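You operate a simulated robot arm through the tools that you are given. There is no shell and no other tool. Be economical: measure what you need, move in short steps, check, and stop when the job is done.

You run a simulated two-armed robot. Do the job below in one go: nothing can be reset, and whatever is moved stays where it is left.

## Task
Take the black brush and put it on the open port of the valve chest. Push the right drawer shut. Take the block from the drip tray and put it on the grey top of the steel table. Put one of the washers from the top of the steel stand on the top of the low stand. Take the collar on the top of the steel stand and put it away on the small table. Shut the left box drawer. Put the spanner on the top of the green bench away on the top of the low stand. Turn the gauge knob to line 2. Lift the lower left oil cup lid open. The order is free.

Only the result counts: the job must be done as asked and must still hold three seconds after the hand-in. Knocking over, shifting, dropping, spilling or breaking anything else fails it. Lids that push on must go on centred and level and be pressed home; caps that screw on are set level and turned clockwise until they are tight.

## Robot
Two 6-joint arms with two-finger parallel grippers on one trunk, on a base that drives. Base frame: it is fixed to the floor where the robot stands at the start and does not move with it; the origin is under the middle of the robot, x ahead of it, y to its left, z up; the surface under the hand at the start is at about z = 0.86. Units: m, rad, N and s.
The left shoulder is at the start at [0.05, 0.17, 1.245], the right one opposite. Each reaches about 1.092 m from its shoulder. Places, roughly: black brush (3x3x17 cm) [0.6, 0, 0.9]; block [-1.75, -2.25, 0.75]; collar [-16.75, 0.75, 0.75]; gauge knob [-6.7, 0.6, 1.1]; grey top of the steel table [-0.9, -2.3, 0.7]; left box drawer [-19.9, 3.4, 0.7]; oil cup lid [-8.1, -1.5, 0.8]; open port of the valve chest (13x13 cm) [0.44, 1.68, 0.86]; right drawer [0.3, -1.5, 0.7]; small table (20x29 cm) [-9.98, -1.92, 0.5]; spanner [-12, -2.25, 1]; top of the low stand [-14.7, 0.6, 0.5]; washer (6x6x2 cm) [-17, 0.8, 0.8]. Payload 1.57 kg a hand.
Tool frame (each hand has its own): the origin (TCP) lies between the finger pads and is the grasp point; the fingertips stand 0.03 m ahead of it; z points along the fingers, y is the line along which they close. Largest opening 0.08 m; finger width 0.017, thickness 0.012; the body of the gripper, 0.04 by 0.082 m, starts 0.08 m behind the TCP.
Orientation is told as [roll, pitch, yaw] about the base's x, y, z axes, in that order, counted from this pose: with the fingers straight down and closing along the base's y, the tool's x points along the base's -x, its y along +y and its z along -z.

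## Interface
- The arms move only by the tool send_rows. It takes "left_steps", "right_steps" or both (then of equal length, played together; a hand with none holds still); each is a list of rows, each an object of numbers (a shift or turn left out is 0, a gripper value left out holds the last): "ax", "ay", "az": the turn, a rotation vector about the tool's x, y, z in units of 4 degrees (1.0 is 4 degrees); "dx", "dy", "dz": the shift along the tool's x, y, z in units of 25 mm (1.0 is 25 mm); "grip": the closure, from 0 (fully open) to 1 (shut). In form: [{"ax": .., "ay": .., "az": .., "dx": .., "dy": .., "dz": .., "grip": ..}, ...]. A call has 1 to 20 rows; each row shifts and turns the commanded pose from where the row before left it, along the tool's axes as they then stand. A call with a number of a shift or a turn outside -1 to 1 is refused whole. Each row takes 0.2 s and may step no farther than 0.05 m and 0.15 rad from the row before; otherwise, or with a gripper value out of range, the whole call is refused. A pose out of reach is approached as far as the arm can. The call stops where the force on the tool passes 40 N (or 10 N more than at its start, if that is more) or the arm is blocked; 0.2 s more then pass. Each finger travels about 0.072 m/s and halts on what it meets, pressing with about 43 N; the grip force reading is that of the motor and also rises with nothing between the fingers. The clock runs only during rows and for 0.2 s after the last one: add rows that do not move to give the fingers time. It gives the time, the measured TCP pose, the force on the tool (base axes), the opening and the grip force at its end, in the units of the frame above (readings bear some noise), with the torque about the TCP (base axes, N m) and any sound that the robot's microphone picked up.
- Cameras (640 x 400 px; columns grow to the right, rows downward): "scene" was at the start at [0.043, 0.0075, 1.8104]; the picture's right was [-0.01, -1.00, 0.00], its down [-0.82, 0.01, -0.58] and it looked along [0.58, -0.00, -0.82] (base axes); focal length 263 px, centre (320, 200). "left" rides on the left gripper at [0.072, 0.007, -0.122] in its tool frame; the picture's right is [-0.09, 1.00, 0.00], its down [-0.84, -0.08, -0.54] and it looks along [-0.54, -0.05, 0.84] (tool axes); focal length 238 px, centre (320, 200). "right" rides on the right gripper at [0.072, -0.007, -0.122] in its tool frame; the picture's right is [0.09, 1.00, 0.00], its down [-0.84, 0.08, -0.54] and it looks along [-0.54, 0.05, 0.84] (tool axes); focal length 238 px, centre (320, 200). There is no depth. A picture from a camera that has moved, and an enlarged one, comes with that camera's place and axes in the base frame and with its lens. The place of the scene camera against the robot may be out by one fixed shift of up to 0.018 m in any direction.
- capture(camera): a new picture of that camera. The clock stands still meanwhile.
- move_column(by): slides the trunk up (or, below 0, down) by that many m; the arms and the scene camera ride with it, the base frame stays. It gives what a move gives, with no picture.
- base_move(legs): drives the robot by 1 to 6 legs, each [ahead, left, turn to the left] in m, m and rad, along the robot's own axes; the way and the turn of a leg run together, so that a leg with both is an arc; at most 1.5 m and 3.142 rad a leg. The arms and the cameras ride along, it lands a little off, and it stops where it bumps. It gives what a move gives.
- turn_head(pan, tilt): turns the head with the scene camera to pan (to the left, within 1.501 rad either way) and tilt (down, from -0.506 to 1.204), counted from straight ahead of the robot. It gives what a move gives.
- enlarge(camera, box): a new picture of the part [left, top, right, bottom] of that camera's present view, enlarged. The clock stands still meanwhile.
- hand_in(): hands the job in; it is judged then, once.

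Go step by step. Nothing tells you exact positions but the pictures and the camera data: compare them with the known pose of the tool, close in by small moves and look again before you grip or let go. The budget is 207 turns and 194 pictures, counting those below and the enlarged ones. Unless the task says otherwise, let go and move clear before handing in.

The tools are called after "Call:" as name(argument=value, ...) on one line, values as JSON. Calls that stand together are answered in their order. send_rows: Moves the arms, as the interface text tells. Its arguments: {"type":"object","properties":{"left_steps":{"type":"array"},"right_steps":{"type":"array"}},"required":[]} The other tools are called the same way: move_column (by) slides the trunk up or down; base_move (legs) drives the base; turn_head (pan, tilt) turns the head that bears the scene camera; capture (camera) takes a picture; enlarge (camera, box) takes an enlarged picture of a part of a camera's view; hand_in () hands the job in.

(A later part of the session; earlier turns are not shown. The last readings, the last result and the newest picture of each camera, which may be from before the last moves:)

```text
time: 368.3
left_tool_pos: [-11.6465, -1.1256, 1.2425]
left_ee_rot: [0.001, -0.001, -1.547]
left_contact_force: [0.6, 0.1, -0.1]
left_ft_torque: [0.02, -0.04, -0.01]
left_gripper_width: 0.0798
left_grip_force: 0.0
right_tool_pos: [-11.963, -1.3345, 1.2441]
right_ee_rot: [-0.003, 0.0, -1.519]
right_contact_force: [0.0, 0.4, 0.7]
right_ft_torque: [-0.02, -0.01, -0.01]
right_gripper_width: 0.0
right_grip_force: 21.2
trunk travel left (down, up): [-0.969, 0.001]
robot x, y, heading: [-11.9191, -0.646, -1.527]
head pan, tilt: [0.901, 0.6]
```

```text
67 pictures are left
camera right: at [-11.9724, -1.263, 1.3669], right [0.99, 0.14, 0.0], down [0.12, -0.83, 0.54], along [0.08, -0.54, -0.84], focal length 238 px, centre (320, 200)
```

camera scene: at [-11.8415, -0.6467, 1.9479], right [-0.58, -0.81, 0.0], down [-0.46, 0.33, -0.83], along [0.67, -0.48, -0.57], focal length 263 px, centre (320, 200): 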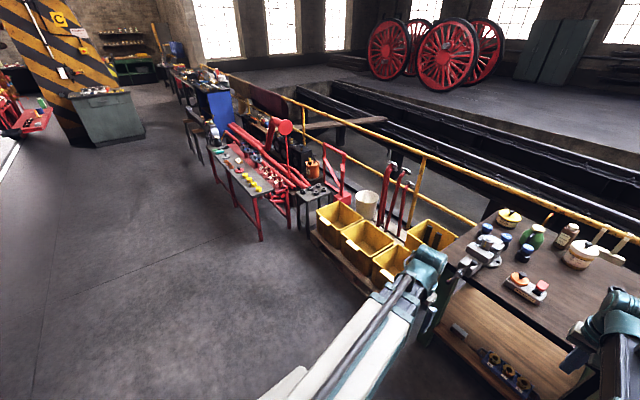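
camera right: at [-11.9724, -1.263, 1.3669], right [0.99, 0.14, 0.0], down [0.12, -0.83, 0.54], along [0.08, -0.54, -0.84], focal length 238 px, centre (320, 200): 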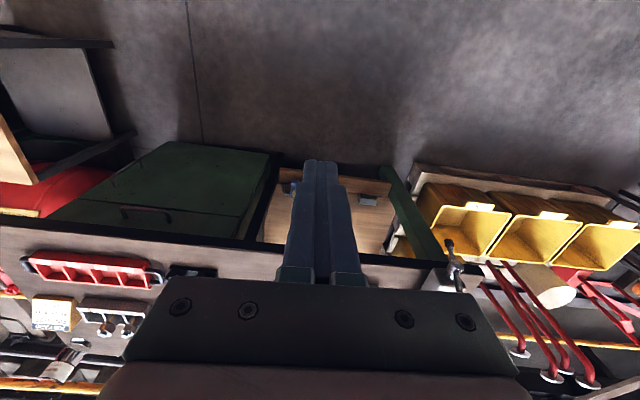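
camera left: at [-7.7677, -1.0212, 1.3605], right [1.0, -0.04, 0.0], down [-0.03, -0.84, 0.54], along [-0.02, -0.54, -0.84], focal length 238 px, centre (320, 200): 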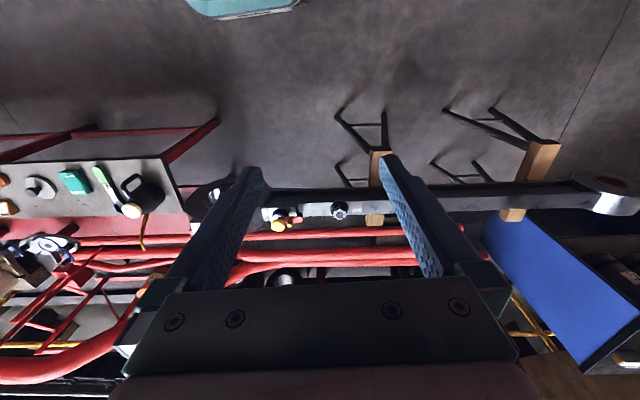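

Call:
send_rows(right_steps=[{"dy": -1, "grip": 0}, {"dy": -1}, {"dy": -1}, {"dy": -1}, {"dy": -1}, {"dy": -1}, {"dy": -1}, {"dy": -1}, {"dy": -1}, {"dy": -1}, {"dy": -1}, {"dy": -1}, {"dy": -1}, {"dy": -1}, {}])

Call:
turn_head(pan=0, tilt=0.65)

Call:
enlarge(camera="scene", box=[240, 150, 440, 250])

```text
time: 371.5
left_tool_pos: [-11.6475, -1.1249, 1.2433]
left_ee_rot: [0.0, 0.0, -1.544]
left_contact_force: [0.0, -0.2, 0.0]
left_ft_torque: [-0.01, -0.01, 0.03]
left_gripper_width: 0.0801
left_grip_force: 0.1
right_tool_pos: [-12.3116, -1.3506, 1.2448]
right_ee_rot: [-0.003, 0.0, -1.519]
right_contact_force: [0.4, -1.2, -0.4]
right_ft_torque: [-0.01, 0.01, -0.02]
right_gripper_width: 0.08
right_grip_force: 0.1
trunk travel left (down, up): [-0.969, 0.001]
robot x, y, heading: [-11.9225, -0.6427, -1.525]
head pan, tilt: [0.901, 0.6]
```

```text
time: 372.7
left_tool_pos: [-11.6473, -1.1249, 1.2438]
left_ee_rot: [-0.002, 0.0, -1.546]
left_contact_force: [-0.3, -0.6, 0.3]
left_ft_torque: [0.0, -0.01, 0.01]
left_gripper_width: 0.08
left_grip_force: 0.0
right_tool_pos: [-12.3113, -1.3517, 1.2435]
right_ee_rot: [-0.004, 0.002, -1.518]
right_contact_force: [-0.3, 0.0, 0.6]
right_ft_torque: [0.02, 0.03, -0.04]
right_gripper_width: 0.0801
right_grip_force: 0.1
trunk travel left (down, up): [-0.969, 0.001]
robot x, y, heading: [-11.9193, -0.643, -1.523]
head pan, tilt: [0.0, 0.649]
```

```text
3.20 times, centred on (340, 200) of scene
camera zoom: at [-11.909, -0.6819, 1.9436], right [-1.0, -0.05, 0.0], down [-0.03, 0.6, -0.8], along [0.04, -0.8, -0.6], focal length 842 px, centre (256, 200)
```

zoom: 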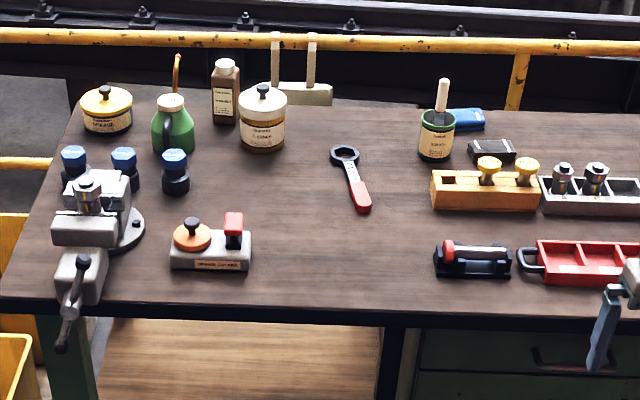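

The spanner lies at about (-12.045, -2.15), along y, handle towards me. I'll drive ahead 0.6 m and put the right hand over it.

Call:
base_move(legs=[[0.6, 0, -0.045]])

Call:
capture(camera="right")

```text
time: 376.1
left_tool_pos: [-11.6556, -1.7471, 1.2427]
left_ee_rot: [0.0, 0.0, -1.597]
left_contact_force: [-0.7, 0.3, 0.3]
left_ft_torque: [-0.01, -0.01, -0.02]
left_gripper_width: 0.08
left_grip_force: 0.0
right_tool_pos: [-12.3315, -1.9402, 1.2436]
right_ee_rot: [-0.002, 0.002, -1.568]
right_contact_force: [0.3, -0.8, -0.2]
right_ft_torque: [0.03, 0.02, 0.01]
right_gripper_width: 0.0801
right_grip_force: 0.1
trunk travel left (down, up): [-0.969, 0.001]
robot x, y, heading: [-11.9054, -1.2495, -1.574]
head pan, tilt: [0.0, 0.649]
```

```text
65 pictures are left
camera right: at [-12.3373, -1.869, 1.3666], right [1.0, 0.1, 0.0], down [0.08, -0.84, 0.54], along [0.05, -0.54, -0.84], focal length 238 px, centre (320, 200)
```

right: 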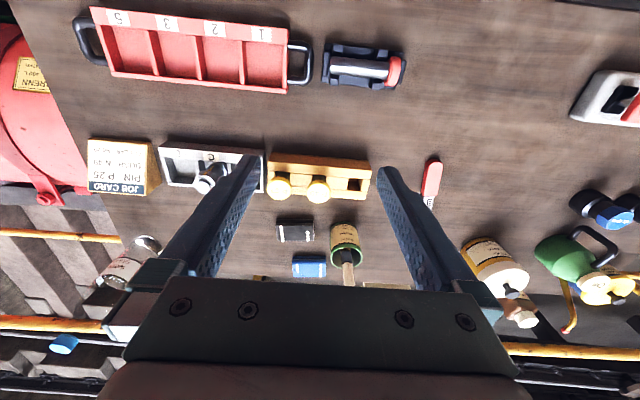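

Call:
send_rows(right_steps=[{"dy": 0.99, "dx": -0.5}, {"dy": 0.99, "dx": -0.5}, {"dy": 0.99, "dx": -0.5}, {"dy": 0.99, "dx": -0.5}, {"dy": 0.99, "dx": -0.5}, {"dy": 0.99, "dx": -0.5}, {"dy": 0.99, "dx": -0.5}, {"dy": 0.99, "dx": -0.5}, {"dy": 0.99, "dx": -0.5}, {"dy": 0.99, "dx": -0.5}, {"dy": 0.99, "dx": -0.5}, {}])

Call:
move_column(by=-0.22)

Call:
capture(camera="right")

```text
time: 378.7
left_tool_pos: [-11.6575, -1.7463, 1.2441]
left_ee_rot: [-0.001, -0.002, -1.595]
left_contact_force: [-0.3, 0.1, -0.3]
left_ft_torque: [0.03, 0.0, -0.01]
left_gripper_width: 0.0799
left_grip_force: 0.0
right_tool_pos: [-12.0576, -2.0785, 1.2435]
right_ee_rot: [-0.001, 0.0, -1.567]
right_contact_force: [0.5, 0.9, 0.0]
right_ft_torque: [-0.03, 0.03, -0.01]
right_gripper_width: 0.08
right_grip_force: 0.0
trunk travel left (down, up): [-0.969, 0.001]
robot x, y, heading: [-11.9056, -1.2541, -1.569]
head pan, tilt: [0.0, 0.649]
```

```text
time: 381.0
left_tool_pos: [-11.6562, -1.7462, 1.0246]
left_ee_rot: [0.0, -0.004, -1.595]
left_contact_force: [0.8, -0.4, -0.8]
left_ft_torque: [-0.02, -0.07, 0.01]
left_gripper_width: 0.0801
left_grip_force: 0.1
right_tool_pos: [-12.0585, -2.0768, 1.0244]
right_ee_rot: [-0.004, 0.0, -1.568]
right_contact_force: [0.5, -0.2, 0.2]
right_ft_torque: [-0.02, 0.0, -0.03]
right_gripper_width: 0.0803
right_grip_force: 0.0
trunk travel left (down, up): [-0.749, 0.221]
robot x, y, heading: [-11.9059, -1.2502, -1.573]
head pan, tilt: [0.0, 0.649]
```

```text
64 pictures are left
camera right: at [-12.0639, -2.0057, 1.147], right [1.0, 0.1, 0.0], down [0.08, -0.84, 0.54], along [0.05, -0.54, -0.84], focal length 238 px, centre (320, 200)
```

right: 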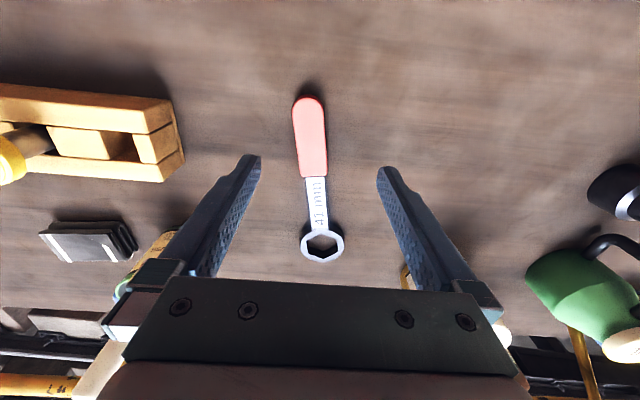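

The spanner handle is below the hand, slightly left of centre. Before lowering, I'll swing the left hand away from the bench edge and trim the right hand.

Call:
send_rows(left_steps=[{"dy": 0.92, "dx": 0.2}, {"dy": 0.92, "dx": 0.3}, {"dy": 0.92, "dx": 0.4}, {"dy": 0.92, "dx": 0.5}, {"dy": 0.92, "dx": 0.6}, {"dy": 0.92, "dx": 0.7}, {"dy": 0.92, "dx": 0.7}, {"dy": 0.92, "dx": 0.8}, {"dy": 0.92, "dx": 0.8}, {"dy": 0.92, "dx": 0.8}, {"dy": 0.92, "dx": 0.8}, {"dy": 0.92, "dx": 0.8}, {}], right_steps=[{"dy": -0.1, "dx": -0.2}, {"dy": -0.1}, {}, {}, {}, {}, {}, {}, {}, {}, {}, {}, {}])

Call:
move_column(by=-0.09)

Call:
capture(camera="right")

```text
time: 383.8
left_tool_pos: [-11.3774, -1.5688, 1.0246]
left_ee_rot: [-0.003, -0.002, -1.596]
left_contact_force: [-0.3, 0.0, 0.7]
left_ft_torque: [0.02, 0.01, 0.01]
left_gripper_width: 0.0801
left_grip_force: 0.1
right_tool_pos: [-12.0628, -2.0811, 1.0235]
right_ee_rot: [-0.005, 0.0, -1.566]
right_contact_force: [0.2, -0.3, -0.3]
right_ft_torque: [0.01, -0.01, -0.01]
right_gripper_width: 0.0798
right_grip_force: 0.1
trunk travel left (down, up): [-0.749, 0.221]
robot x, y, heading: [-11.9056, -1.2485, -1.569]
head pan, tilt: [0.0, 0.649]
```

```text
time: 385.1
left_tool_pos: [-11.3766, -1.5701, 0.9341]
left_ee_rot: [0.001, -0.002, -1.596]
left_contact_force: [-0.7, -0.4, -0.2]
left_ft_torque: [-0.01, 0.01, 0.01]
left_gripper_width: 0.0801
left_grip_force: 0.1
right_tool_pos: [-12.0628, -2.0822, 0.9342]
right_ee_rot: [-0.004, 0.0, -1.568]
right_contact_force: [0.2, 0.0, 0.1]
right_ft_torque: [0.02, 0.04, 0.03]
right_gripper_width: 0.0798
right_grip_force: 0.1
trunk travel left (down, up): [-0.659, 0.311]
robot x, y, heading: [-11.9069, -1.2519, -1.568]
head pan, tilt: [0.0, 0.649]
```

```text
63 pictures are left
camera right: at [-12.069, -2.0101, 1.057], right [1.0, 0.1, 0.0], down [0.08, -0.84, 0.54], along [0.05, -0.54, -0.84], focal length 238 px, centre (320, 200)
```

right: 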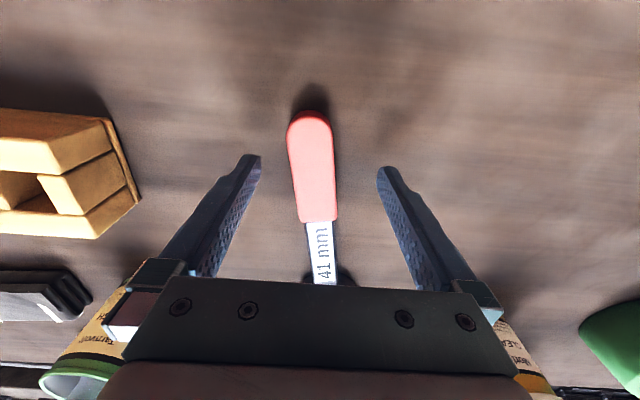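

Bench top is about z 0.86. I'll lower to just above it and grip.

Call:
move_column(by=-0.034)

Call:
send_rows(right_steps=[{"grip": 0.5}, {"grip": 1}, {"grip": 1}, {"grip": 1}, {"grip": 1}])

Call:
move_column(by=0.05)

Call:
capture(camera="right")

```text
time: 385.7
left_tool_pos: [-11.3752, -1.5662, 0.9078]
left_ee_rot: [0.001, -0.004, -1.595]
left_contact_force: [0.1, -0.5, 0.1]
left_ft_torque: [0.02, 0.0, -0.03]
left_gripper_width: 0.0799
left_grip_force: 0.0
right_tool_pos: [-12.0625, -2.0807, 0.9098]
right_ee_rot: [-0.001, -0.006, -1.57]
right_contact_force: [0.5, 1.2, 41.5]
right_ft_torque: [0.38, -0.43, -0.3]
right_gripper_width: 0.0785
right_grip_force: 0.0
trunk travel left (down, up): [-0.632, 0.338]
robot x, y, heading: [-11.9081, -1.2503, -1.57]
head pan, tilt: [0.0, 0.649]
stopped: the force on the tool passed its limit at 76 N (the readings are from after the stop); the commanded pose is now the measured one
```

```text
time: 386.9
left_tool_pos: [-11.3769, -1.567, 0.9075]
left_ee_rot: [-0.001, -0.005, -1.595]
left_contact_force: [0.3, -0.5, 0.2]
left_ft_torque: [-0.05, -0.02, -0.03]
left_gripper_width: 0.0801
left_grip_force: 0.1
right_tool_pos: [-12.0629, -2.0812, 0.9093]
right_ee_rot: [-0.003, -0.011, -1.567]
right_contact_force: [-2.1, -1.6, 50.4]
right_ft_torque: [0.25, -0.32, 0.49]
right_gripper_width: 0.0342
right_grip_force: 41.6
trunk travel left (down, up): [-0.632, 0.338]
robot x, y, heading: [-11.9027, -1.2488, -1.572]
head pan, tilt: [0.0, 0.649]
```

```text
time: 387.8
left_tool_pos: [-11.3772, -1.5703, 0.957]
left_ee_rot: [0.0, 0.0, -1.596]
left_contact_force: [0.6, 0.4, -0.1]
left_ft_torque: [0.0, 0.03, -0.02]
left_gripper_width: 0.0802
left_grip_force: 0.1
right_tool_pos: [-12.0638, -2.0853, 0.9563]
right_ee_rot: [0.0, -0.005, -1.567]
right_contact_force: [-0.5, -0.5, -5.6]
right_ft_torque: [0.35, 0.01, 0.01]
right_gripper_width: 0.0318
right_grip_force: 40.3
trunk travel left (down, up): [-0.682, 0.288]
robot x, y, heading: [-11.9082, -1.2535, -1.573]
head pan, tilt: [0.0, 0.649]
```

```text
62 pictures are left
camera right: at [-12.0692, -2.013, 1.0788], right [1.0, 0.1, 0.0], down [0.08, -0.83, 0.55], along [0.05, -0.54, -0.84], focal length 238 px, centre (320, 200)
```

right: 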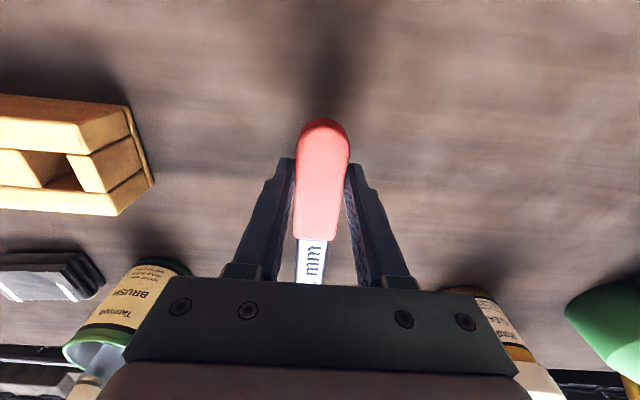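

The spanner is held. I'll raise, back up, and retract the arm. Then I'll turn to face +y and move to the low stand near (-14.7, 0.6).

Call:
move_column(by=0.26)

Call:
base_move(legs=[[-0.65, 0, 0]])

Call:
send_rows(right_steps=[{"dx": 0.9, "dy": -0.3}, {"dx": 0.9, "dy": -0.3}, {"dx": 0.9, "dy": -0.3}, {"dx": 0.9, "dy": -0.3}, {"dx": 0.9, "dy": -0.3}, {"dx": 0.9, "dy": -0.3}, {"dx": 0.9, "dy": -0.3}, {"dx": 0.9, "dy": -0.3}, {"dx": 0.9, "dy": -0.3}, {"dx": 0.9, "dy": -0.3}, {"dx": 0.9, "dy": -0.3}, {"dx": 0.9, "dy": -0.3}, {}])

Call:
base_move(legs=[[0, 0, 1.57], [0, 0, 1.57], [0, 1.35, 0], [0, 1.35, 0]])

Call:
turn_head(pan=0.1, tilt=0.6)

Call:
capture(camera="scene")

```text
time: 390.5
left_tool_pos: [-11.3774, -1.5697, 1.2172]
left_ee_rot: [0.001, -0.002, -1.594]
left_contact_force: [-0.1, 0.5, 1.1]
left_ft_torque: [0.01, 0.02, -0.01]
left_gripper_width: 0.08
left_grip_force: 0.0
right_tool_pos: [-12.0635, -2.0848, 1.2155]
right_ee_rot: [0.0, -0.004, -1.569]
right_contact_force: [0.2, -0.3, -5.4]
right_ft_torque: [0.35, 0.03, 0.02]
right_gripper_width: 0.0317
right_grip_force: 40.3
trunk travel left (down, up): [-0.942, 0.028]
robot x, y, heading: [-11.908, -1.2556, -1.572]
head pan, tilt: [0.0, 0.649]
```

```text
time: 394.0
left_tool_pos: [-11.3768, -0.9406, 1.2174]
left_ee_rot: [-0.001, -0.002, -1.598]
left_contact_force: [-0.9, -1.0, 0.8]
left_ft_torque: [-0.03, 0.01, -0.01]
left_gripper_width: 0.08
left_grip_force: 0.1
right_tool_pos: [-12.0652, -1.4521, 1.2166]
right_ee_rot: [0.0, -0.006, -1.573]
right_contact_force: [0.1, -0.4, -4.6]
right_ft_torque: [0.37, -0.04, 0.04]
right_gripper_width: 0.0317
right_grip_force: 40.7
trunk travel left (down, up): [-0.942, 0.028]
robot x, y, heading: [-11.9042, -0.6197, -1.573]
head pan, tilt: [0.0, 0.649]
```

```text
time: 396.8
left_tool_pos: [-11.3773, -0.9417, 1.2164]
left_ee_rot: [0.0, -0.002, -1.599]
left_contact_force: [0.2, 0.3, -0.4]
left_ft_torque: [-0.01, 0.01, -0.02]
left_gripper_width: 0.0799
left_grip_force: 0.1
right_tool_pos: [-12.1528, -1.1843, 1.2153]
right_ee_rot: [0.0, -0.006, -1.571]
right_contact_force: [0.6, 0.0, -5.2]
right_ft_torque: [0.37, 0.01, 0.0]
right_gripper_width: 0.0317
right_grip_force: 40.2
trunk travel left (down, up): [-0.942, 0.028]
robot x, y, heading: [-11.9054, -0.6241, -1.574]
head pan, tilt: [0.0, 0.649]
```

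```text
time: 417.5
left_tool_pos: [-15.1244, -0.1774, 1.2159]
left_ee_rot: [0.0, -0.001, 1.505]
left_contact_force: [-0.1, 0.1, 0.6]
left_ft_torque: [0.01, 0.0, 0.0]
left_gripper_width: 0.0799
left_grip_force: 0.0
right_tool_pos: [-14.339, 0.0376, 1.216]
right_ee_rot: [0.001, -0.005, 1.534]
right_contact_force: [0.2, 0.1, -5.8]
right_ft_torque: [-0.35, 0.01, 0.0]
right_gripper_width: 0.0317
right_grip_force: 40.1
trunk travel left (down, up): [-0.942, 0.028]
robot x, y, heading: [-14.607, -0.515, 1.532]
head pan, tilt: [0.0, 0.649]
```

```text
time: 418.2
left_tool_pos: [-15.1242, -0.1764, 1.2158]
left_ee_rot: [-0.002, -0.002, 1.506]
left_contact_force: [-0.3, -0.6, 0.9]
left_ft_torque: [-0.01, 0.0, 0.01]
left_gripper_width: 0.0801
left_grip_force: 0.0
right_tool_pos: [-14.3382, 0.0376, 1.2152]
right_ee_rot: [-0.001, -0.006, 1.535]
right_contact_force: [0.6, 0.1, -5.0]
right_ft_torque: [-0.41, 0.01, -0.03]
right_gripper_width: 0.0317
right_grip_force: 40.6
trunk travel left (down, up): [-0.942, 0.028]
robot x, y, heading: [-14.61, -0.5186, 1.53]
head pan, tilt: [0.099, 0.6]
```

```text
61 pictures are left
camera scene: at [-14.6031, -0.4592, 1.9208], right [1.0, 0.06, 0.0], down [0.03, -0.56, -0.82], along [-0.05, 0.82, -0.57], focal length 263 px, centre (320, 200)
```

scene: 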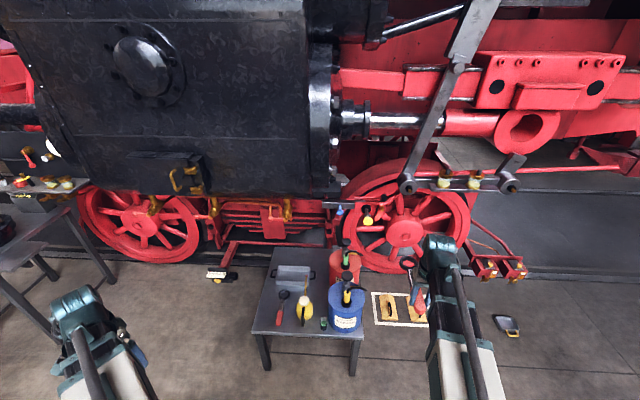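

The low stand is ahead, with several items on it. I'll zoom in to find free space.

Call:
enlarge(camera="scene", box=[235, 225, 395, 345])

```text
3.33 times, centred on (315, 285) of scene
camera zoom: at [-14.6031, -0.4592, 1.9208], right [1.0, 0.06, 0.0], down [0.03, -0.56, -0.82], along [-0.05, 0.82, -0.57], focal length 877 px, centre (337, -83)
```

zoom: 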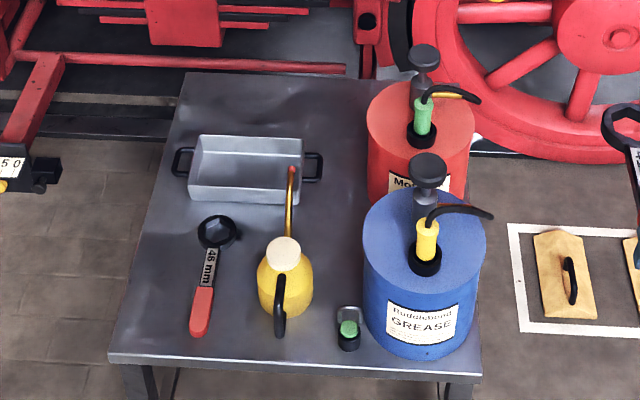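

The clear strip along the stand's left edge (x≈-14.975) suits the spanner. The rear strip is free for the washer. I'll shift the base left 0.5 m and ahead 0.1 m, then position the right hand.

Call:
base_move(legs=[[0.1, 0.5, 0.04]])

Call:
capture(camera="scene")

```text
time: 421.2
left_tool_pos: [-15.639, -0.0899, 1.216]
left_ee_rot: [0.001, -0.002, 1.55]
left_contact_force: [-0.5, -0.3, 0.0]
left_ft_torque: [0.0, -0.01, 0.02]
left_gripper_width: 0.0799
left_grip_force: 0.0
right_tool_pos: [-14.8639, 0.1597, 1.2175]
right_ee_rot: [-0.001, -0.005, 1.579]
right_contact_force: [0.0, 0.8, -5.5]
right_ft_torque: [-0.38, -0.02, 0.01]
right_gripper_width: 0.032
right_grip_force: 40.3
trunk travel left (down, up): [-0.942, 0.028]
robot x, y, heading: [-15.1047, -0.4072, 1.58]
head pan, tilt: [0.099, 0.6]
```

```text
59 pictures are left
camera scene: at [-15.1058, -0.3495, 1.9208], right [0.99, 0.1, 0.0], down [0.06, -0.56, -0.82], along [-0.09, 0.82, -0.57], focal length 263 px, centre (320, 200)
```

scene: 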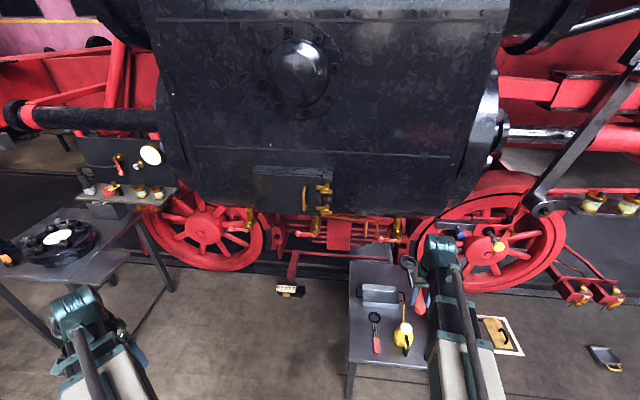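

Call:
send_rows(right_steps=[{"dx": -0.9, "dy": 0.45}, {"dx": -0.9, "dy": 0.45}, {"dx": -0.9, "dy": 0.45}, {"dx": -0.9, "dy": 0.45}, {"dx": -0.9, "dy": 0.45}, {"dx": -0.9, "dy": 0.45}, {"dx": -0.9, "dy": 0.45}, {"dx": -0.9, "dy": 0.45}, {"dx": -0.9, "dy": 0.45}, {"dx": -0.9, "dy": 0.4}, {}])

Call:
move_column(by=-0.4)

Call:
move_column(by=-0.15)

Call:
capture(camera="right")

Call:
capture(camera="scene")

```text
time: 423.6
left_tool_pos: [-15.6392, -0.0911, 1.2172]
left_ee_rot: [0.0, -0.003, 1.552]
left_contact_force: [0.6, 0.7, -0.3]
left_ft_torque: [-0.02, -0.01, 0.01]
left_gripper_width: 0.0801
left_grip_force: 0.2
right_tool_pos: [-14.9754, 0.3829, 1.2167]
right_ee_rot: [-0.001, -0.006, 1.577]
right_contact_force: [0.0, -0.7, -5.3]
right_ft_torque: [-0.33, 0.0, -0.04]
right_gripper_width: 0.0317
right_grip_force: 40.1
trunk travel left (down, up): [-0.942, 0.028]
robot x, y, heading: [-15.1098, -0.4085, 1.579]
head pan, tilt: [0.099, 0.6]
```

```text
time: 427.4
left_tool_pos: [-15.6374, -0.0897, 0.8159]
left_ee_rot: [0.0, -0.001, 1.553]
left_contact_force: [0.3, -0.2, 0.0]
left_ft_torque: [0.0, 0.02, 0.0]
left_gripper_width: 0.0802
left_grip_force: 0.1
right_tool_pos: [-14.975, 0.3847, 0.8165]
right_ee_rot: [-0.001, -0.006, 1.578]
right_contact_force: [-0.1, 0.9, -6.0]
right_ft_torque: [-0.36, -0.02, -0.02]
right_gripper_width: 0.0316
right_grip_force: 40.1
trunk travel left (down, up): [-0.542, 0.428]
robot x, y, heading: [-15.1067, -0.4043, 1.577]
head pan, tilt: [0.099, 0.6]
```

```text
time: 429.2
left_tool_pos: [-15.6378, -0.0903, 0.6663]
left_ee_rot: [0.0, -0.002, 1.553]
left_contact_force: [-0.8, 0.2, -0.1]
left_ft_torque: [-0.02, 0.02, -0.03]
left_gripper_width: 0.0801
left_grip_force: 0.0
right_tool_pos: [-14.9754, 0.3839, 0.6664]
right_ee_rot: [0.0, -0.004, 1.578]
right_contact_force: [-0.3, 0.2, -4.9]
right_ft_torque: [-0.36, -0.02, 0.03]
right_gripper_width: 0.0318
right_grip_force: 40.4
trunk travel left (down, up): [-0.392, 0.578]
robot x, y, heading: [-15.1098, -0.4057, 1.577]
head pan, tilt: [0.099, 0.6]
```

```text
58 pictures are left
camera right: at [-14.9681, 0.3107, 0.7892], right [-1.0, -0.1, 0.0], down [-0.08, 0.83, 0.55], along [-0.05, 0.54, -0.84], focal length 238 px, centre (320, 200)
```

right: 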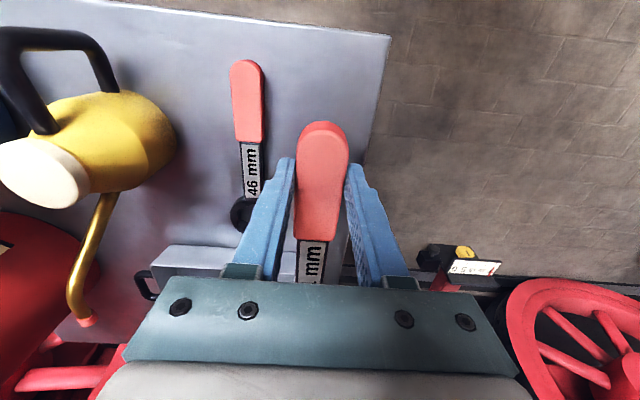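

```text
57 pictures are left
camera scene: at [-15.1048, -0.3498, 1.3709], right [0.99, 0.1, 0.0], down [0.06, -0.56, -0.82], along [-0.09, 0.82, -0.57], focal length 263 px, centre (320, 200)
```

scene: 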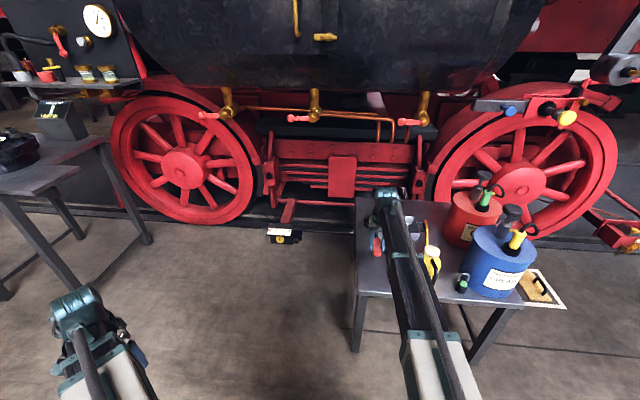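

Clearances look fine on both sides. I'll lower in stages until contact.

Call:
move_column(by=-0.115)

Call:
move_column(by=-0.012)

Call:
capture(camera="right")

```text
time: 430.6
left_tool_pos: [-15.6384, -0.091, 0.5509]
left_ee_rot: [-0.002, -0.003, 1.552]
left_contact_force: [0.2, 0.5, -0.3]
left_ft_torque: [-0.03, 0.02, -0.02]
left_gripper_width: 0.0804
left_grip_force: 0.1
right_tool_pos: [-14.9762, 0.3842, 0.5505]
right_ee_rot: [0.001, -0.006, 1.578]
right_contact_force: [-0.6, -0.2, -5.7]
right_ft_torque: [-0.37, -0.02, 0.04]
right_gripper_width: 0.0315
right_grip_force: 40.2
trunk travel left (down, up): [-0.277, 0.693]
robot x, y, heading: [-15.104, -0.4043, 1.582]
head pan, tilt: [0.099, 0.6]
```

```text
time: 431.2
left_tool_pos: [-15.6384, -0.0898, 0.5386]
left_ee_rot: [0.0, -0.002, 1.552]
left_contact_force: [-0.3, 0.2, -0.5]
left_ft_torque: [0.0, 0.01, -0.02]
left_gripper_width: 0.0803
left_grip_force: 0.1
right_tool_pos: [-14.9765, 0.3824, 0.5391]
right_ee_rot: [-0.001, -0.005, 1.578]
right_contact_force: [0.5, -1.6, -5.3]
right_ft_torque: [-0.36, -0.01, 0.02]
right_gripper_width: 0.0317
right_grip_force: 40.0
trunk travel left (down, up): [-0.265, 0.705]
robot x, y, heading: [-15.1053, -0.4098, 1.577]
head pan, tilt: [0.099, 0.6]
```

```text
56 pictures are left
camera right: at [-14.9681, 0.3106, 0.6621], right [-1.0, -0.1, 0.0], down [-0.08, 0.83, 0.55], along [-0.05, 0.54, -0.84], focal length 238 px, centre (320, 200)
```

right: 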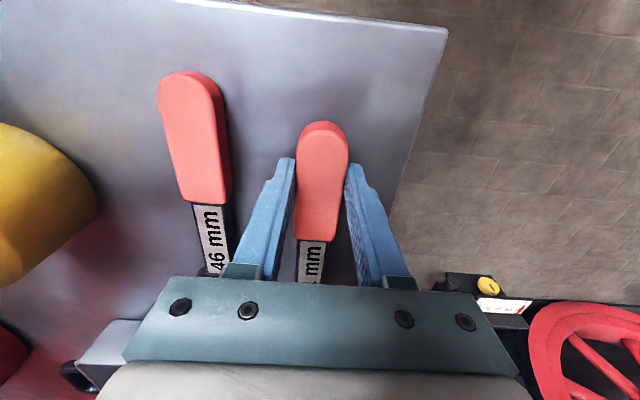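

Call:
move_column(by=-0.008)

Call:
move_column(by=-0.008)

Call:
move_column(by=-0.008)

```text
time: 431.8
left_tool_pos: [-15.6378, -0.091, 0.5325]
left_ee_rot: [0.0, -0.002, 1.552]
left_contact_force: [0.4, -1.2, 0.2]
left_ft_torque: [0.02, -0.01, -0.06]
left_gripper_width: 0.0801
left_grip_force: 0.1
right_tool_pos: [-14.9759, 0.3833, 0.5313]
right_ee_rot: [0.0, -0.006, 1.577]
right_contact_force: [0.3, 0.4, -1.3]
right_ft_torque: [0.59, 0.02, -0.03]
right_gripper_width: 0.0313
right_grip_force: 39.8
trunk travel left (down, up): [-0.257, 0.713]
robot x, y, heading: [-15.1087, -0.4053, 1.576]
head pan, tilt: [0.099, 0.6]
```

```text
time: 432.2
left_tool_pos: [-15.6378, -0.0924, 0.5287]
left_ee_rot: [0.0, -0.002, 1.548]
left_contact_force: [0.3, -1.2, -0.5]
left_ft_torque: [0.01, -0.01, 0.02]
left_gripper_width: 0.0801
left_grip_force: 0.1
right_tool_pos: [-14.9759, 0.3835, 0.5301]
right_ee_rot: [-0.002, -0.011, 1.579]
right_contact_force: [1.2, -2.2, 36.5]
right_ft_torque: [0.34, 0.36, 0.2]
right_gripper_width: 0.0314
right_grip_force: 40.3
trunk travel left (down, up): [-0.252, 0.718]
robot x, y, heading: [-15.1045, -0.4095, 1.577]
head pan, tilt: [0.099, 0.6]
stopped: the force on the tool passed its limit at 110 N (the readings are from after the stop); the commanded pose is now the measured one
```

```text
time: 432.5
left_tool_pos: [-15.6369, -0.0927, 0.5278]
left_ee_rot: [-0.001, -0.003, 1.549]
left_contact_force: [0.0, -0.4, 0.3]
left_ft_torque: [-0.02, 0.0, -0.03]
left_gripper_width: 0.0799
left_grip_force: 0.0
right_tool_pos: [-14.9756, 0.3834, 0.5295]
right_ee_rot: [-0.002, -0.01, 1.578]
right_contact_force: [0.5, -2.0, 41.2]
right_ft_torque: [0.2, 0.36, 0.02]
right_gripper_width: 0.0317
right_grip_force: 40.2
trunk travel left (down, up): [-0.252, 0.718]
robot x, y, heading: [-15.1072, -0.4083, 1.571]
head pan, tilt: [0.099, 0.6]
stopped: the force on the tool passed its limit at 59 N (the readings are from after the stop); the commanded pose is now the measured one
```

Contact. I'll ease up 2 mm, open partly, and rise.

Call:
move_column(by=0.002)

Call:
send_rows(right_steps=[{"grip": 0.5}, {"grip": 0.4}, {}, {}])

Call:
move_column(by=0.2)

Call:
capture(camera="right")

```text
time: 433.1
left_tool_pos: [-15.6379, -0.0927, 0.5296]
left_ee_rot: [0.001, -0.003, 1.55]
left_contact_force: [0.1, 0.1, -1.0]
left_ft_torque: [0.02, -0.01, 0.06]
left_gripper_width: 0.08
left_grip_force: 0.0
right_tool_pos: [-14.9752, 0.3836, 0.532]
right_ee_rot: [0.001, -0.007, 1.578]
right_contact_force: [-0.4, -8.4, 15.0]
right_ft_torque: [0.92, 0.21, 0.01]
right_gripper_width: 0.0317
right_grip_force: 40.0
trunk travel left (down, up): [-0.254, 0.716]
robot x, y, heading: [-15.107, -0.4039, 1.577]
head pan, tilt: [0.099, 0.6]
```

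```text
time: 434.1
left_tool_pos: [-15.6366, -0.0913, 0.5298]
left_ee_rot: [0.001, -0.002, 1.549]
left_contact_force: [0.4, 0.1, -0.9]
left_ft_torque: [0.0, 0.0, 0.03]
left_gripper_width: 0.0799
left_grip_force: 0.1
right_tool_pos: [-14.9731, 0.3849, 0.5302]
right_ee_rot: [-0.001, -0.009, 1.579]
right_contact_force: [12.7, -6.6, 14.8]
right_ft_torque: [-0.33, -0.04, 0.24]
right_gripper_width: 0.0369
right_grip_force: 0.0
trunk travel left (down, up): [-0.254, 0.716]
robot x, y, heading: [-15.1054, -0.4065, 1.577]
head pan, tilt: [0.099, 0.6]
```

```text
time: 436.2
left_tool_pos: [-15.637, -0.0903, 0.7283]
left_ee_rot: [0.0, -0.003, 1.548]
left_contact_force: [0.3, 0.1, -0.2]
left_ft_torque: [0.0, 0.04, -0.05]
left_gripper_width: 0.08
left_grip_force: 0.0
right_tool_pos: [-14.9745, 0.3843, 0.7294]
right_ee_rot: [-0.001, -0.007, 1.577]
right_contact_force: [-0.1, -0.5, 0.7]
right_ft_torque: [-0.01, 0.0, -0.05]
right_gripper_width: 0.0481
right_grip_force: 0.0
trunk travel left (down, up): [-0.454, 0.516]
robot x, y, heading: [-15.1049, -0.4054, 1.58]
head pan, tilt: [0.099, 0.6]
```

```text
55 pictures are left
camera right: at [-14.9677, 0.3116, 0.8518], right [-0.99, -0.1, 0.0], down [-0.08, 0.83, 0.55], along [-0.05, 0.54, -0.84], focal length 238 px, centre (320, 200)
```

right: 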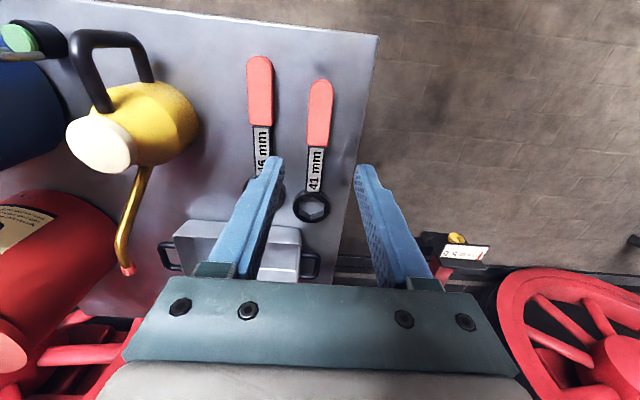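

The spanner lies neatly on the low stand. I'll raise, back off, and look towards the steel stand and beyond to the box drawers.

Call:
move_column(by=0.4)

Call:
base_move(legs=[[-0.4, 0, 0]])

Call:
turn_head(pan=1.2, tilt=0.35)

Call:
capture(camera="scene")

```text
time: 440.1
left_tool_pos: [-15.6381, -0.0898, 1.1293]
left_ee_rot: [0.0, -0.001, 1.55]
left_contact_force: [0.5, 0.0, 0.1]
left_ft_torque: [-0.01, 0.02, 0.02]
left_gripper_width: 0.0799
left_grip_force: 0.1
right_tool_pos: [-14.9753, 0.3849, 1.1294]
right_ee_rot: [0.0, -0.006, 1.578]
right_contact_force: [0.3, -0.8, 0.1]
right_ft_torque: [0.01, 0.0, 0.03]
right_gripper_width: 0.0478
right_grip_force: 0.0
trunk travel left (down, up): [-0.854, 0.116]
robot x, y, heading: [-15.1065, -0.4045, 1.571]
head pan, tilt: [0.099, 0.6]
```

```text
time: 442.5
left_tool_pos: [-15.6369, -0.4871, 1.1302]
left_ee_rot: [0.0, -0.001, 1.552]
left_contact_force: [0.0, 0.1, -0.3]
left_ft_torque: [0.04, 0.0, -0.01]
left_gripper_width: 0.0801
left_grip_force: 0.0
right_tool_pos: [-14.9761, -0.0099, 1.13]
right_ee_rot: [0.001, -0.008, 1.582]
right_contact_force: [-1.1, 0.4, 0.6]
right_ft_torque: [0.04, 0.0, 0.01]
right_gripper_width: 0.0479
right_grip_force: 0.1
trunk travel left (down, up): [-0.854, 0.116]
robot x, y, heading: [-15.1029, -0.7982, 1.581]
head pan, tilt: [0.099, 0.6]
```

```text
time: 443.9
left_tool_pos: [-15.6367, -0.4872, 1.1286]
left_ee_rot: [0.0, -0.001, 1.553]
left_contact_force: [0.3, 0.2, -0.2]
left_ft_torque: [0.0, 0.01, 0.0]
left_gripper_width: 0.08
left_grip_force: 0.2
right_tool_pos: [-14.9759, -0.0078, 1.1303]
right_ee_rot: [0.0, -0.007, 1.581]
right_contact_force: [-0.9, 0.5, -0.7]
right_ft_torque: [0.01, 0.01, -0.01]
right_gripper_width: 0.0479
right_grip_force: 0.2
trunk travel left (down, up): [-0.854, 0.116]
robot x, y, heading: [-15.1061, -0.8011, 1.579]
head pan, tilt: [1.201, 0.351]
```

```text
54 pictures are left
camera scene: at [-15.1802, -0.7992, 1.856], right [0.35, 0.93, 0.0], down [0.32, -0.12, -0.94], along [-0.88, 0.33, -0.34], focal length 263 px, centre (320, 200)
```

scene: 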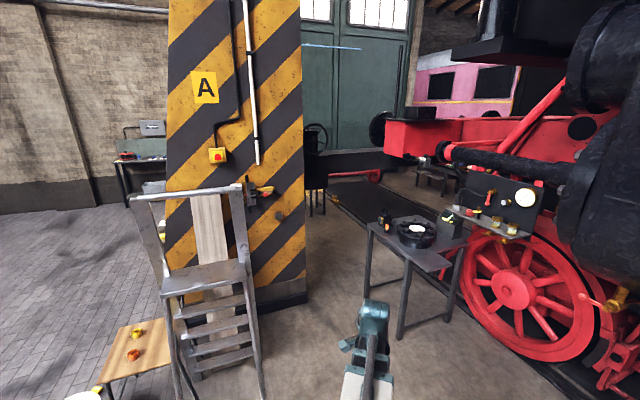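

The passage between the pillar and the steel stand is narrow (about 0.65 m). I'll turn to face -x and examine the route round the pillar's other side.

Call:
base_move(legs=[[0, 0, 1.56]])

Call:
turn_head(pan=0.5, tilt=0.45)

Call:
capture(camera="scene")

Call:
turn_head(pan=-0.4, tilt=0.5)

Call:
capture(camera="scene")

```text
time: 448.0
left_tool_pos: [-15.44, -1.319, 1.1291]
left_ee_rot: [0.0, -0.002, 3.083]
left_contact_force: [-0.2, -0.2, 0.3]
left_ft_torque: [0.04, -0.04, -0.03]
left_gripper_width: 0.08
left_grip_force: 0.2
right_tool_pos: [-15.8877, -0.6395, 1.1297]
right_ee_rot: [0.001, -0.006, 3.109]
right_contact_force: [0.3, -0.2, 1.3]
right_ft_torque: [0.02, 0.0, -0.01]
right_gripper_width: 0.0486
right_grip_force: 0.2
trunk travel left (down, up): [-0.854, 0.116]
robot x, y, heading: [-15.1059, -0.8007, 3.103]
head pan, tilt: [1.201, 0.351]
```

```text
time: 449.1
left_tool_pos: [-15.4396, -1.3192, 1.129]
left_ee_rot: [0.001, -0.002, 3.082]
left_contact_force: [0.3, 1.1, -0.5]
left_ft_torque: [-0.01, -0.02, 0.02]
left_gripper_width: 0.0801
left_grip_force: 0.1
right_tool_pos: [-15.8889, -0.638, 1.1293]
right_ee_rot: [0.0, -0.007, 3.111]
right_contact_force: [0.4, -0.3, -0.7]
right_ft_torque: [-0.03, 0.05, 0.0]
right_gripper_width: 0.048
right_grip_force: 0.1
trunk travel left (down, up): [-0.854, 0.116]
robot x, y, heading: [-15.1027, -0.7991, 3.105]
head pan, tilt: [0.499, 0.45]
```

```text
53 pictures are left
camera scene: at [-15.1357, -0.8352, 1.8469], right [-0.45, 0.89, 0.0], down [0.39, 0.2, -0.9], along [-0.8, -0.4, -0.44], focal length 263 px, centre (320, 200)
```

scene: 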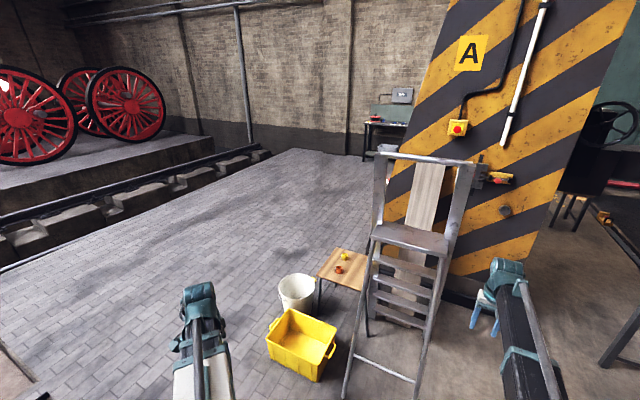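

```text
time: 450.2
left_tool_pos: [-15.4398, -1.3191, 1.1286]
left_ee_rot: [0.0, -0.002, 3.081]
left_contact_force: [0.1, -0.2, 0.3]
left_ft_torque: [0.0, 0.0, 0.0]
left_gripper_width: 0.08
left_grip_force: 0.0
right_tool_pos: [-15.8895, -0.6386, 1.1285]
right_ee_rot: [0.0, -0.008, 3.11]
right_contact_force: [-0.3, -0.4, -0.2]
right_ft_torque: [0.01, 0.02, -0.01]
right_gripper_width: 0.0479
right_grip_force: 0.1
trunk travel left (down, up): [-0.854, 0.116]
robot x, y, heading: [-15.1032, -0.801, 3.106]
head pan, tilt: [-0.4, 0.499]
```

```text
52 pictures are left
camera scene: at [-15.1361, -0.7557, 1.8424], right [0.42, 0.91, 0.0], down [0.43, -0.2, -0.88], along [-0.8, 0.37, -0.48], focal length 263 px, centre (320, 200)
```

scene: 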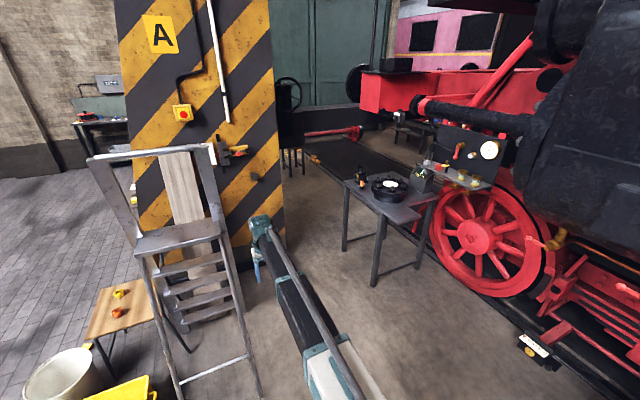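

The stand gap is too tight, but there is open floor left of the bins. I'll drive round at y≈-2.5 to beyond the pillar and look again.

Call:
base_move(legs=[[0.1, 1.4, 0.037], [0.3, 0.3, 0], [1.4, 0, 0], [1.4, 0, 0]])

Call:
turn_head(pan=-1.0, tilt=0.35)

Call:
capture(camera="scene")

```text
time: 454.2
left_tool_pos: [-15.4444, -1.9809, 1.1287]
left_ee_rot: [-0.002, 0.001, -3.047]
left_contact_force: [-1.3, 0.6, -0.4]
left_ft_torque: [0.03, 0.01, 0.0]
left_gripper_width: 0.0801
left_grip_force: 0.0
right_tool_pos: [-15.9933, -1.3773, 1.1294]
right_ee_rot: [-0.004, -0.007, -3.019]
right_contact_force: [-0.1, -0.3, -0.1]
right_ft_torque: [0.04, -0.03, 0.01]
right_gripper_width: 0.0482
right_grip_force: 0.0
trunk travel left (down, up): [-0.854, 0.116]
robot x, y, heading: [-15.1937, -1.4197, -3.023]
head pan, tilt: [-0.4, 0.499]
stopped in leg 1: the robot was blocked; the commanded pose is now the measured one
```

```text
time: 455.2
left_tool_pos: [-15.4438, -1.9798, 1.1298]
left_ee_rot: [-0.002, -0.001, -3.047]
left_contact_force: [0.0, -0.1, 0.1]
left_ft_torque: [-0.01, 0.02, 0.02]
left_gripper_width: 0.0799
left_grip_force: 0.1
right_tool_pos: [-15.9935, -1.3757, 1.1295]
right_ee_rot: [-0.002, -0.008, -3.021]
right_contact_force: [-0.3, -0.7, -0.2]
right_ft_torque: [-0.01, 0.03, -0.04]
right_gripper_width: 0.048
right_grip_force: 0.1
trunk travel left (down, up): [-0.854, 0.116]
robot x, y, heading: [-15.1905, -1.4182, -3.019]
head pan, tilt: [-1.0, 0.351]
```

```text
51 pictures are left
camera scene: at [-15.2013, -1.3314, 1.856], right [0.77, 0.64, 0.0], down [0.22, -0.26, -0.94], along [-0.6, 0.72, -0.34], focal length 263 px, centre (320, 200)
```

scene: 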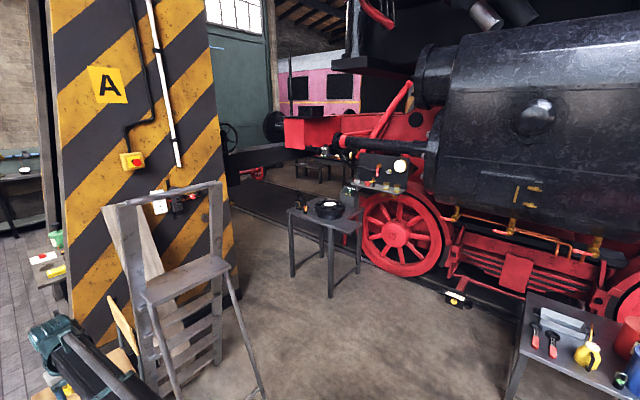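

Call:
turn_head(pan=1.2, tilt=0.75)

Call:
capture(camera="scene")

```text
time: 457.2
left_tool_pos: [-15.4438, -1.9787, 1.1294]
left_ee_rot: [0.002, 0.0, -3.047]
left_contact_force: [-0.4, 0.1, 0.7]
left_ft_torque: [-0.01, 0.01, -0.01]
left_gripper_width: 0.0798
left_grip_force: 0.0
right_tool_pos: [-15.9924, -1.3761, 1.1294]
right_ee_rot: [-0.002, -0.007, -3.02]
right_contact_force: [-0.8, 0.1, 0.7]
right_ft_torque: [-0.01, -0.01, -0.02]
right_gripper_width: 0.0481
right_grip_force: 0.0
trunk travel left (down, up): [-0.854, 0.116]
robot x, y, heading: [-15.1902, -1.4163, -3.022]
head pan, tilt: [1.201, 0.75]
```

```text
50 pictures are left
camera scene: at [-15.1626, -1.4835, 1.8204], right [-0.97, 0.25, 0.0], down [0.17, 0.66, -0.73], along [-0.18, -0.71, -0.68], focal length 263 px, centre (320, 200)
```

scene: 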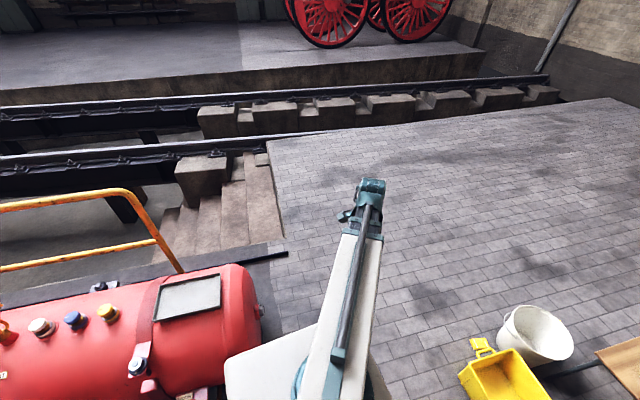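

I bumped the end of the red tank. There's a 0.9 m channel between it and the yellow bin, centred at x≈-15.5. I'll go through that.

Call:
base_move(legs=[[0, -0.1, -0.12], [0.31, 0, 0], [0, 1.2, 0], [1.4, 0, 0], [1.4, 0, 0]])

Call:
turn_head(pan=-1.0, tilt=0.35)

Call:
capture(camera="scene")

```text
time: 478.8
left_tool_pos: [-18.6119, -3.0061, 1.1289]
left_ee_rot: [0.0, -0.001, 3.124]
left_contact_force: [0.3, 0.4, 0.2]
left_ft_torque: [-0.02, -0.02, -0.03]
left_gripper_width: 0.0799
left_grip_force: 0.0
right_tool_pos: [-19.0893, -2.3449, 1.1277]
right_ee_rot: [0.0, -0.009, -3.132]
right_contact_force: [-0.7, -0.3, -0.8]
right_ft_torque: [-0.01, -0.01, 0.02]
right_gripper_width: 0.048
right_grip_force: 0.0
trunk travel left (down, up): [-0.854, 0.116]
robot x, y, heading: [-18.2975, -2.4757, -3.133]
head pan, tilt: [1.201, 0.75]
```

```text
time: 480.8
left_tool_pos: [-18.612, -3.0071, 1.1297]
left_ee_rot: [-0.001, -0.001, 3.124]
left_contact_force: [-0.3, 0.5, 0.2]
left_ft_torque: [-0.01, -0.01, 0.0]
left_gripper_width: 0.0799
left_grip_force: 0.1
right_tool_pos: [-19.0897, -2.344, 1.1293]
right_ee_rot: [-0.001, -0.007, -3.131]
right_contact_force: [0.3, -0.6, 0.0]
right_ft_torque: [0.0, -0.04, 0.03]
right_gripper_width: 0.0479
right_grip_force: 0.0
trunk travel left (down, up): [-0.854, 0.116]
robot x, y, heading: [-18.2946, -2.4774, -3.127]
head pan, tilt: [-1.0, 0.351]
```

```text
49 pictures are left
camera scene: at [-18.2983, -2.3886, 1.8561], right [0.84, 0.55, 0.0], down [0.19, -0.29, -0.94], along [-0.51, 0.79, -0.34], focal length 263 px, centre (320, 200)
```

scene: 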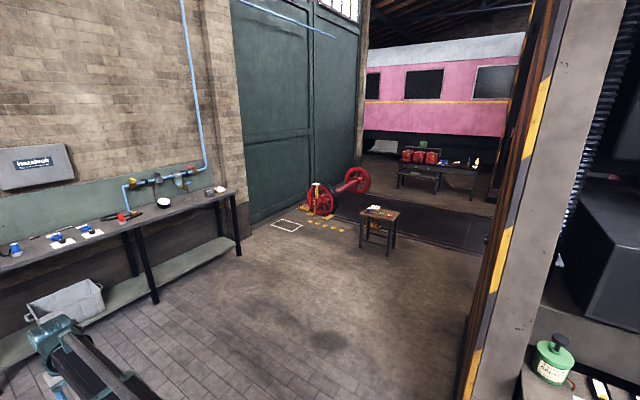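

The table with the boxes is at y≈3.4. I'll turn to face +y and drive up between the stool and the pillar.

Call:
base_move(legs=[[0, 0, -1.58], [0, 0.38, 0], [1.4, 0, 0], [1.4, 0, 0], [1.2, 0, 0]])

Call:
turn_head(pan=0.4, tilt=0.5)

Call:
capture(camera="scene")

```text
time: 505.9
left_tool_pos: [-19.3026, 1.8196, 1.1281]
left_ee_rot: [0.0, 0.0, 1.58]
left_contact_force: [0.4, 0.7, -0.5]
left_ft_torque: [-0.03, 0.0, 0.04]
left_gripper_width: 0.0799
left_grip_force: 0.0
right_tool_pos: [-18.6539, 2.3145, 1.1285]
right_ee_rot: [-0.002, -0.006, 1.606]
right_contact_force: [-0.4, -0.3, 0.9]
right_ft_torque: [0.01, 0.03, -0.01]
right_gripper_width: 0.0481
right_grip_force: 0.0
trunk travel left (down, up): [-0.854, 0.116]
robot x, y, heading: [-18.759, 1.5221, 1.605]
head pan, tilt: [-1.0, 0.351]
```

```text
time: 507.4
left_tool_pos: [-19.3021, 1.8181, 1.128]
left_ee_rot: [-0.001, -0.001, 1.579]
left_contact_force: [0.6, -0.4, 0.8]
left_ft_torque: [-0.02, 0.01, 0.02]
left_gripper_width: 0.0801
left_grip_force: 0.1
right_tool_pos: [-18.6541, 2.3139, 1.1283]
right_ee_rot: [-0.003, -0.007, 1.607]
right_contact_force: [0.6, -0.3, 0.2]
right_ft_torque: [0.01, 0.02, 0.02]
right_gripper_width: 0.048
right_grip_force: 0.1
trunk travel left (down, up): [-0.854, 0.116]
robot x, y, heading: [-18.7643, 1.5191, 1.609]
head pan, tilt: [0.4, 0.499]
```

```text
48 pictures are left
camera scene: at [-18.7888, 1.57, 1.8424], right [0.91, 0.42, 0.0], down [0.2, -0.43, -0.88], along [-0.37, 0.8, -0.48], focal length 263 px, centre (320, 200)
```

scene: 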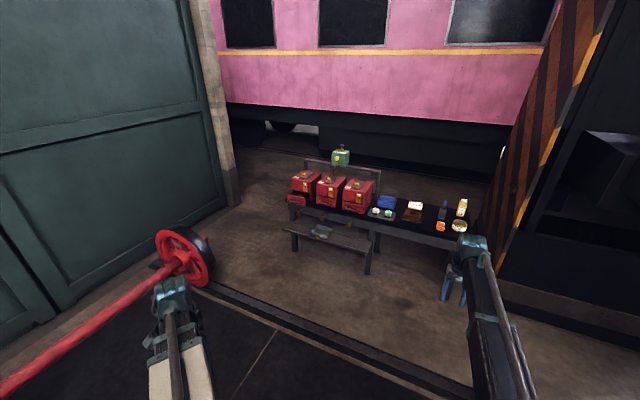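

Call:
enlarge(camera="scene", box=[260, 140, 420, 290])

```text
2.67 times, centred on (340, 215) of scene
camera zoom: at [-18.7888, 1.57, 1.8424], right [0.91, 0.42, 0.0], down [0.2, -0.43, -0.88], along [-0.37, 0.8, -0.48], focal length 701 px, centre (267, 160)
```

zoom: 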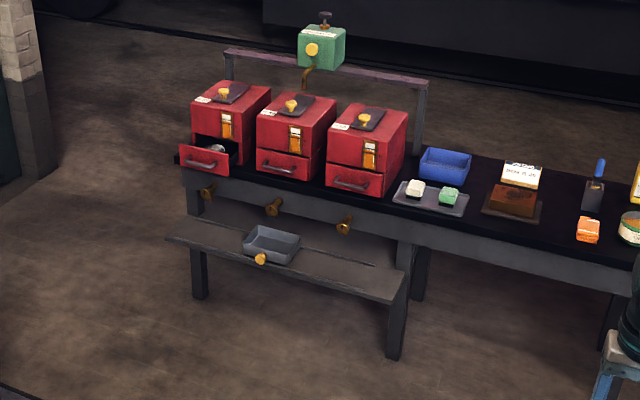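

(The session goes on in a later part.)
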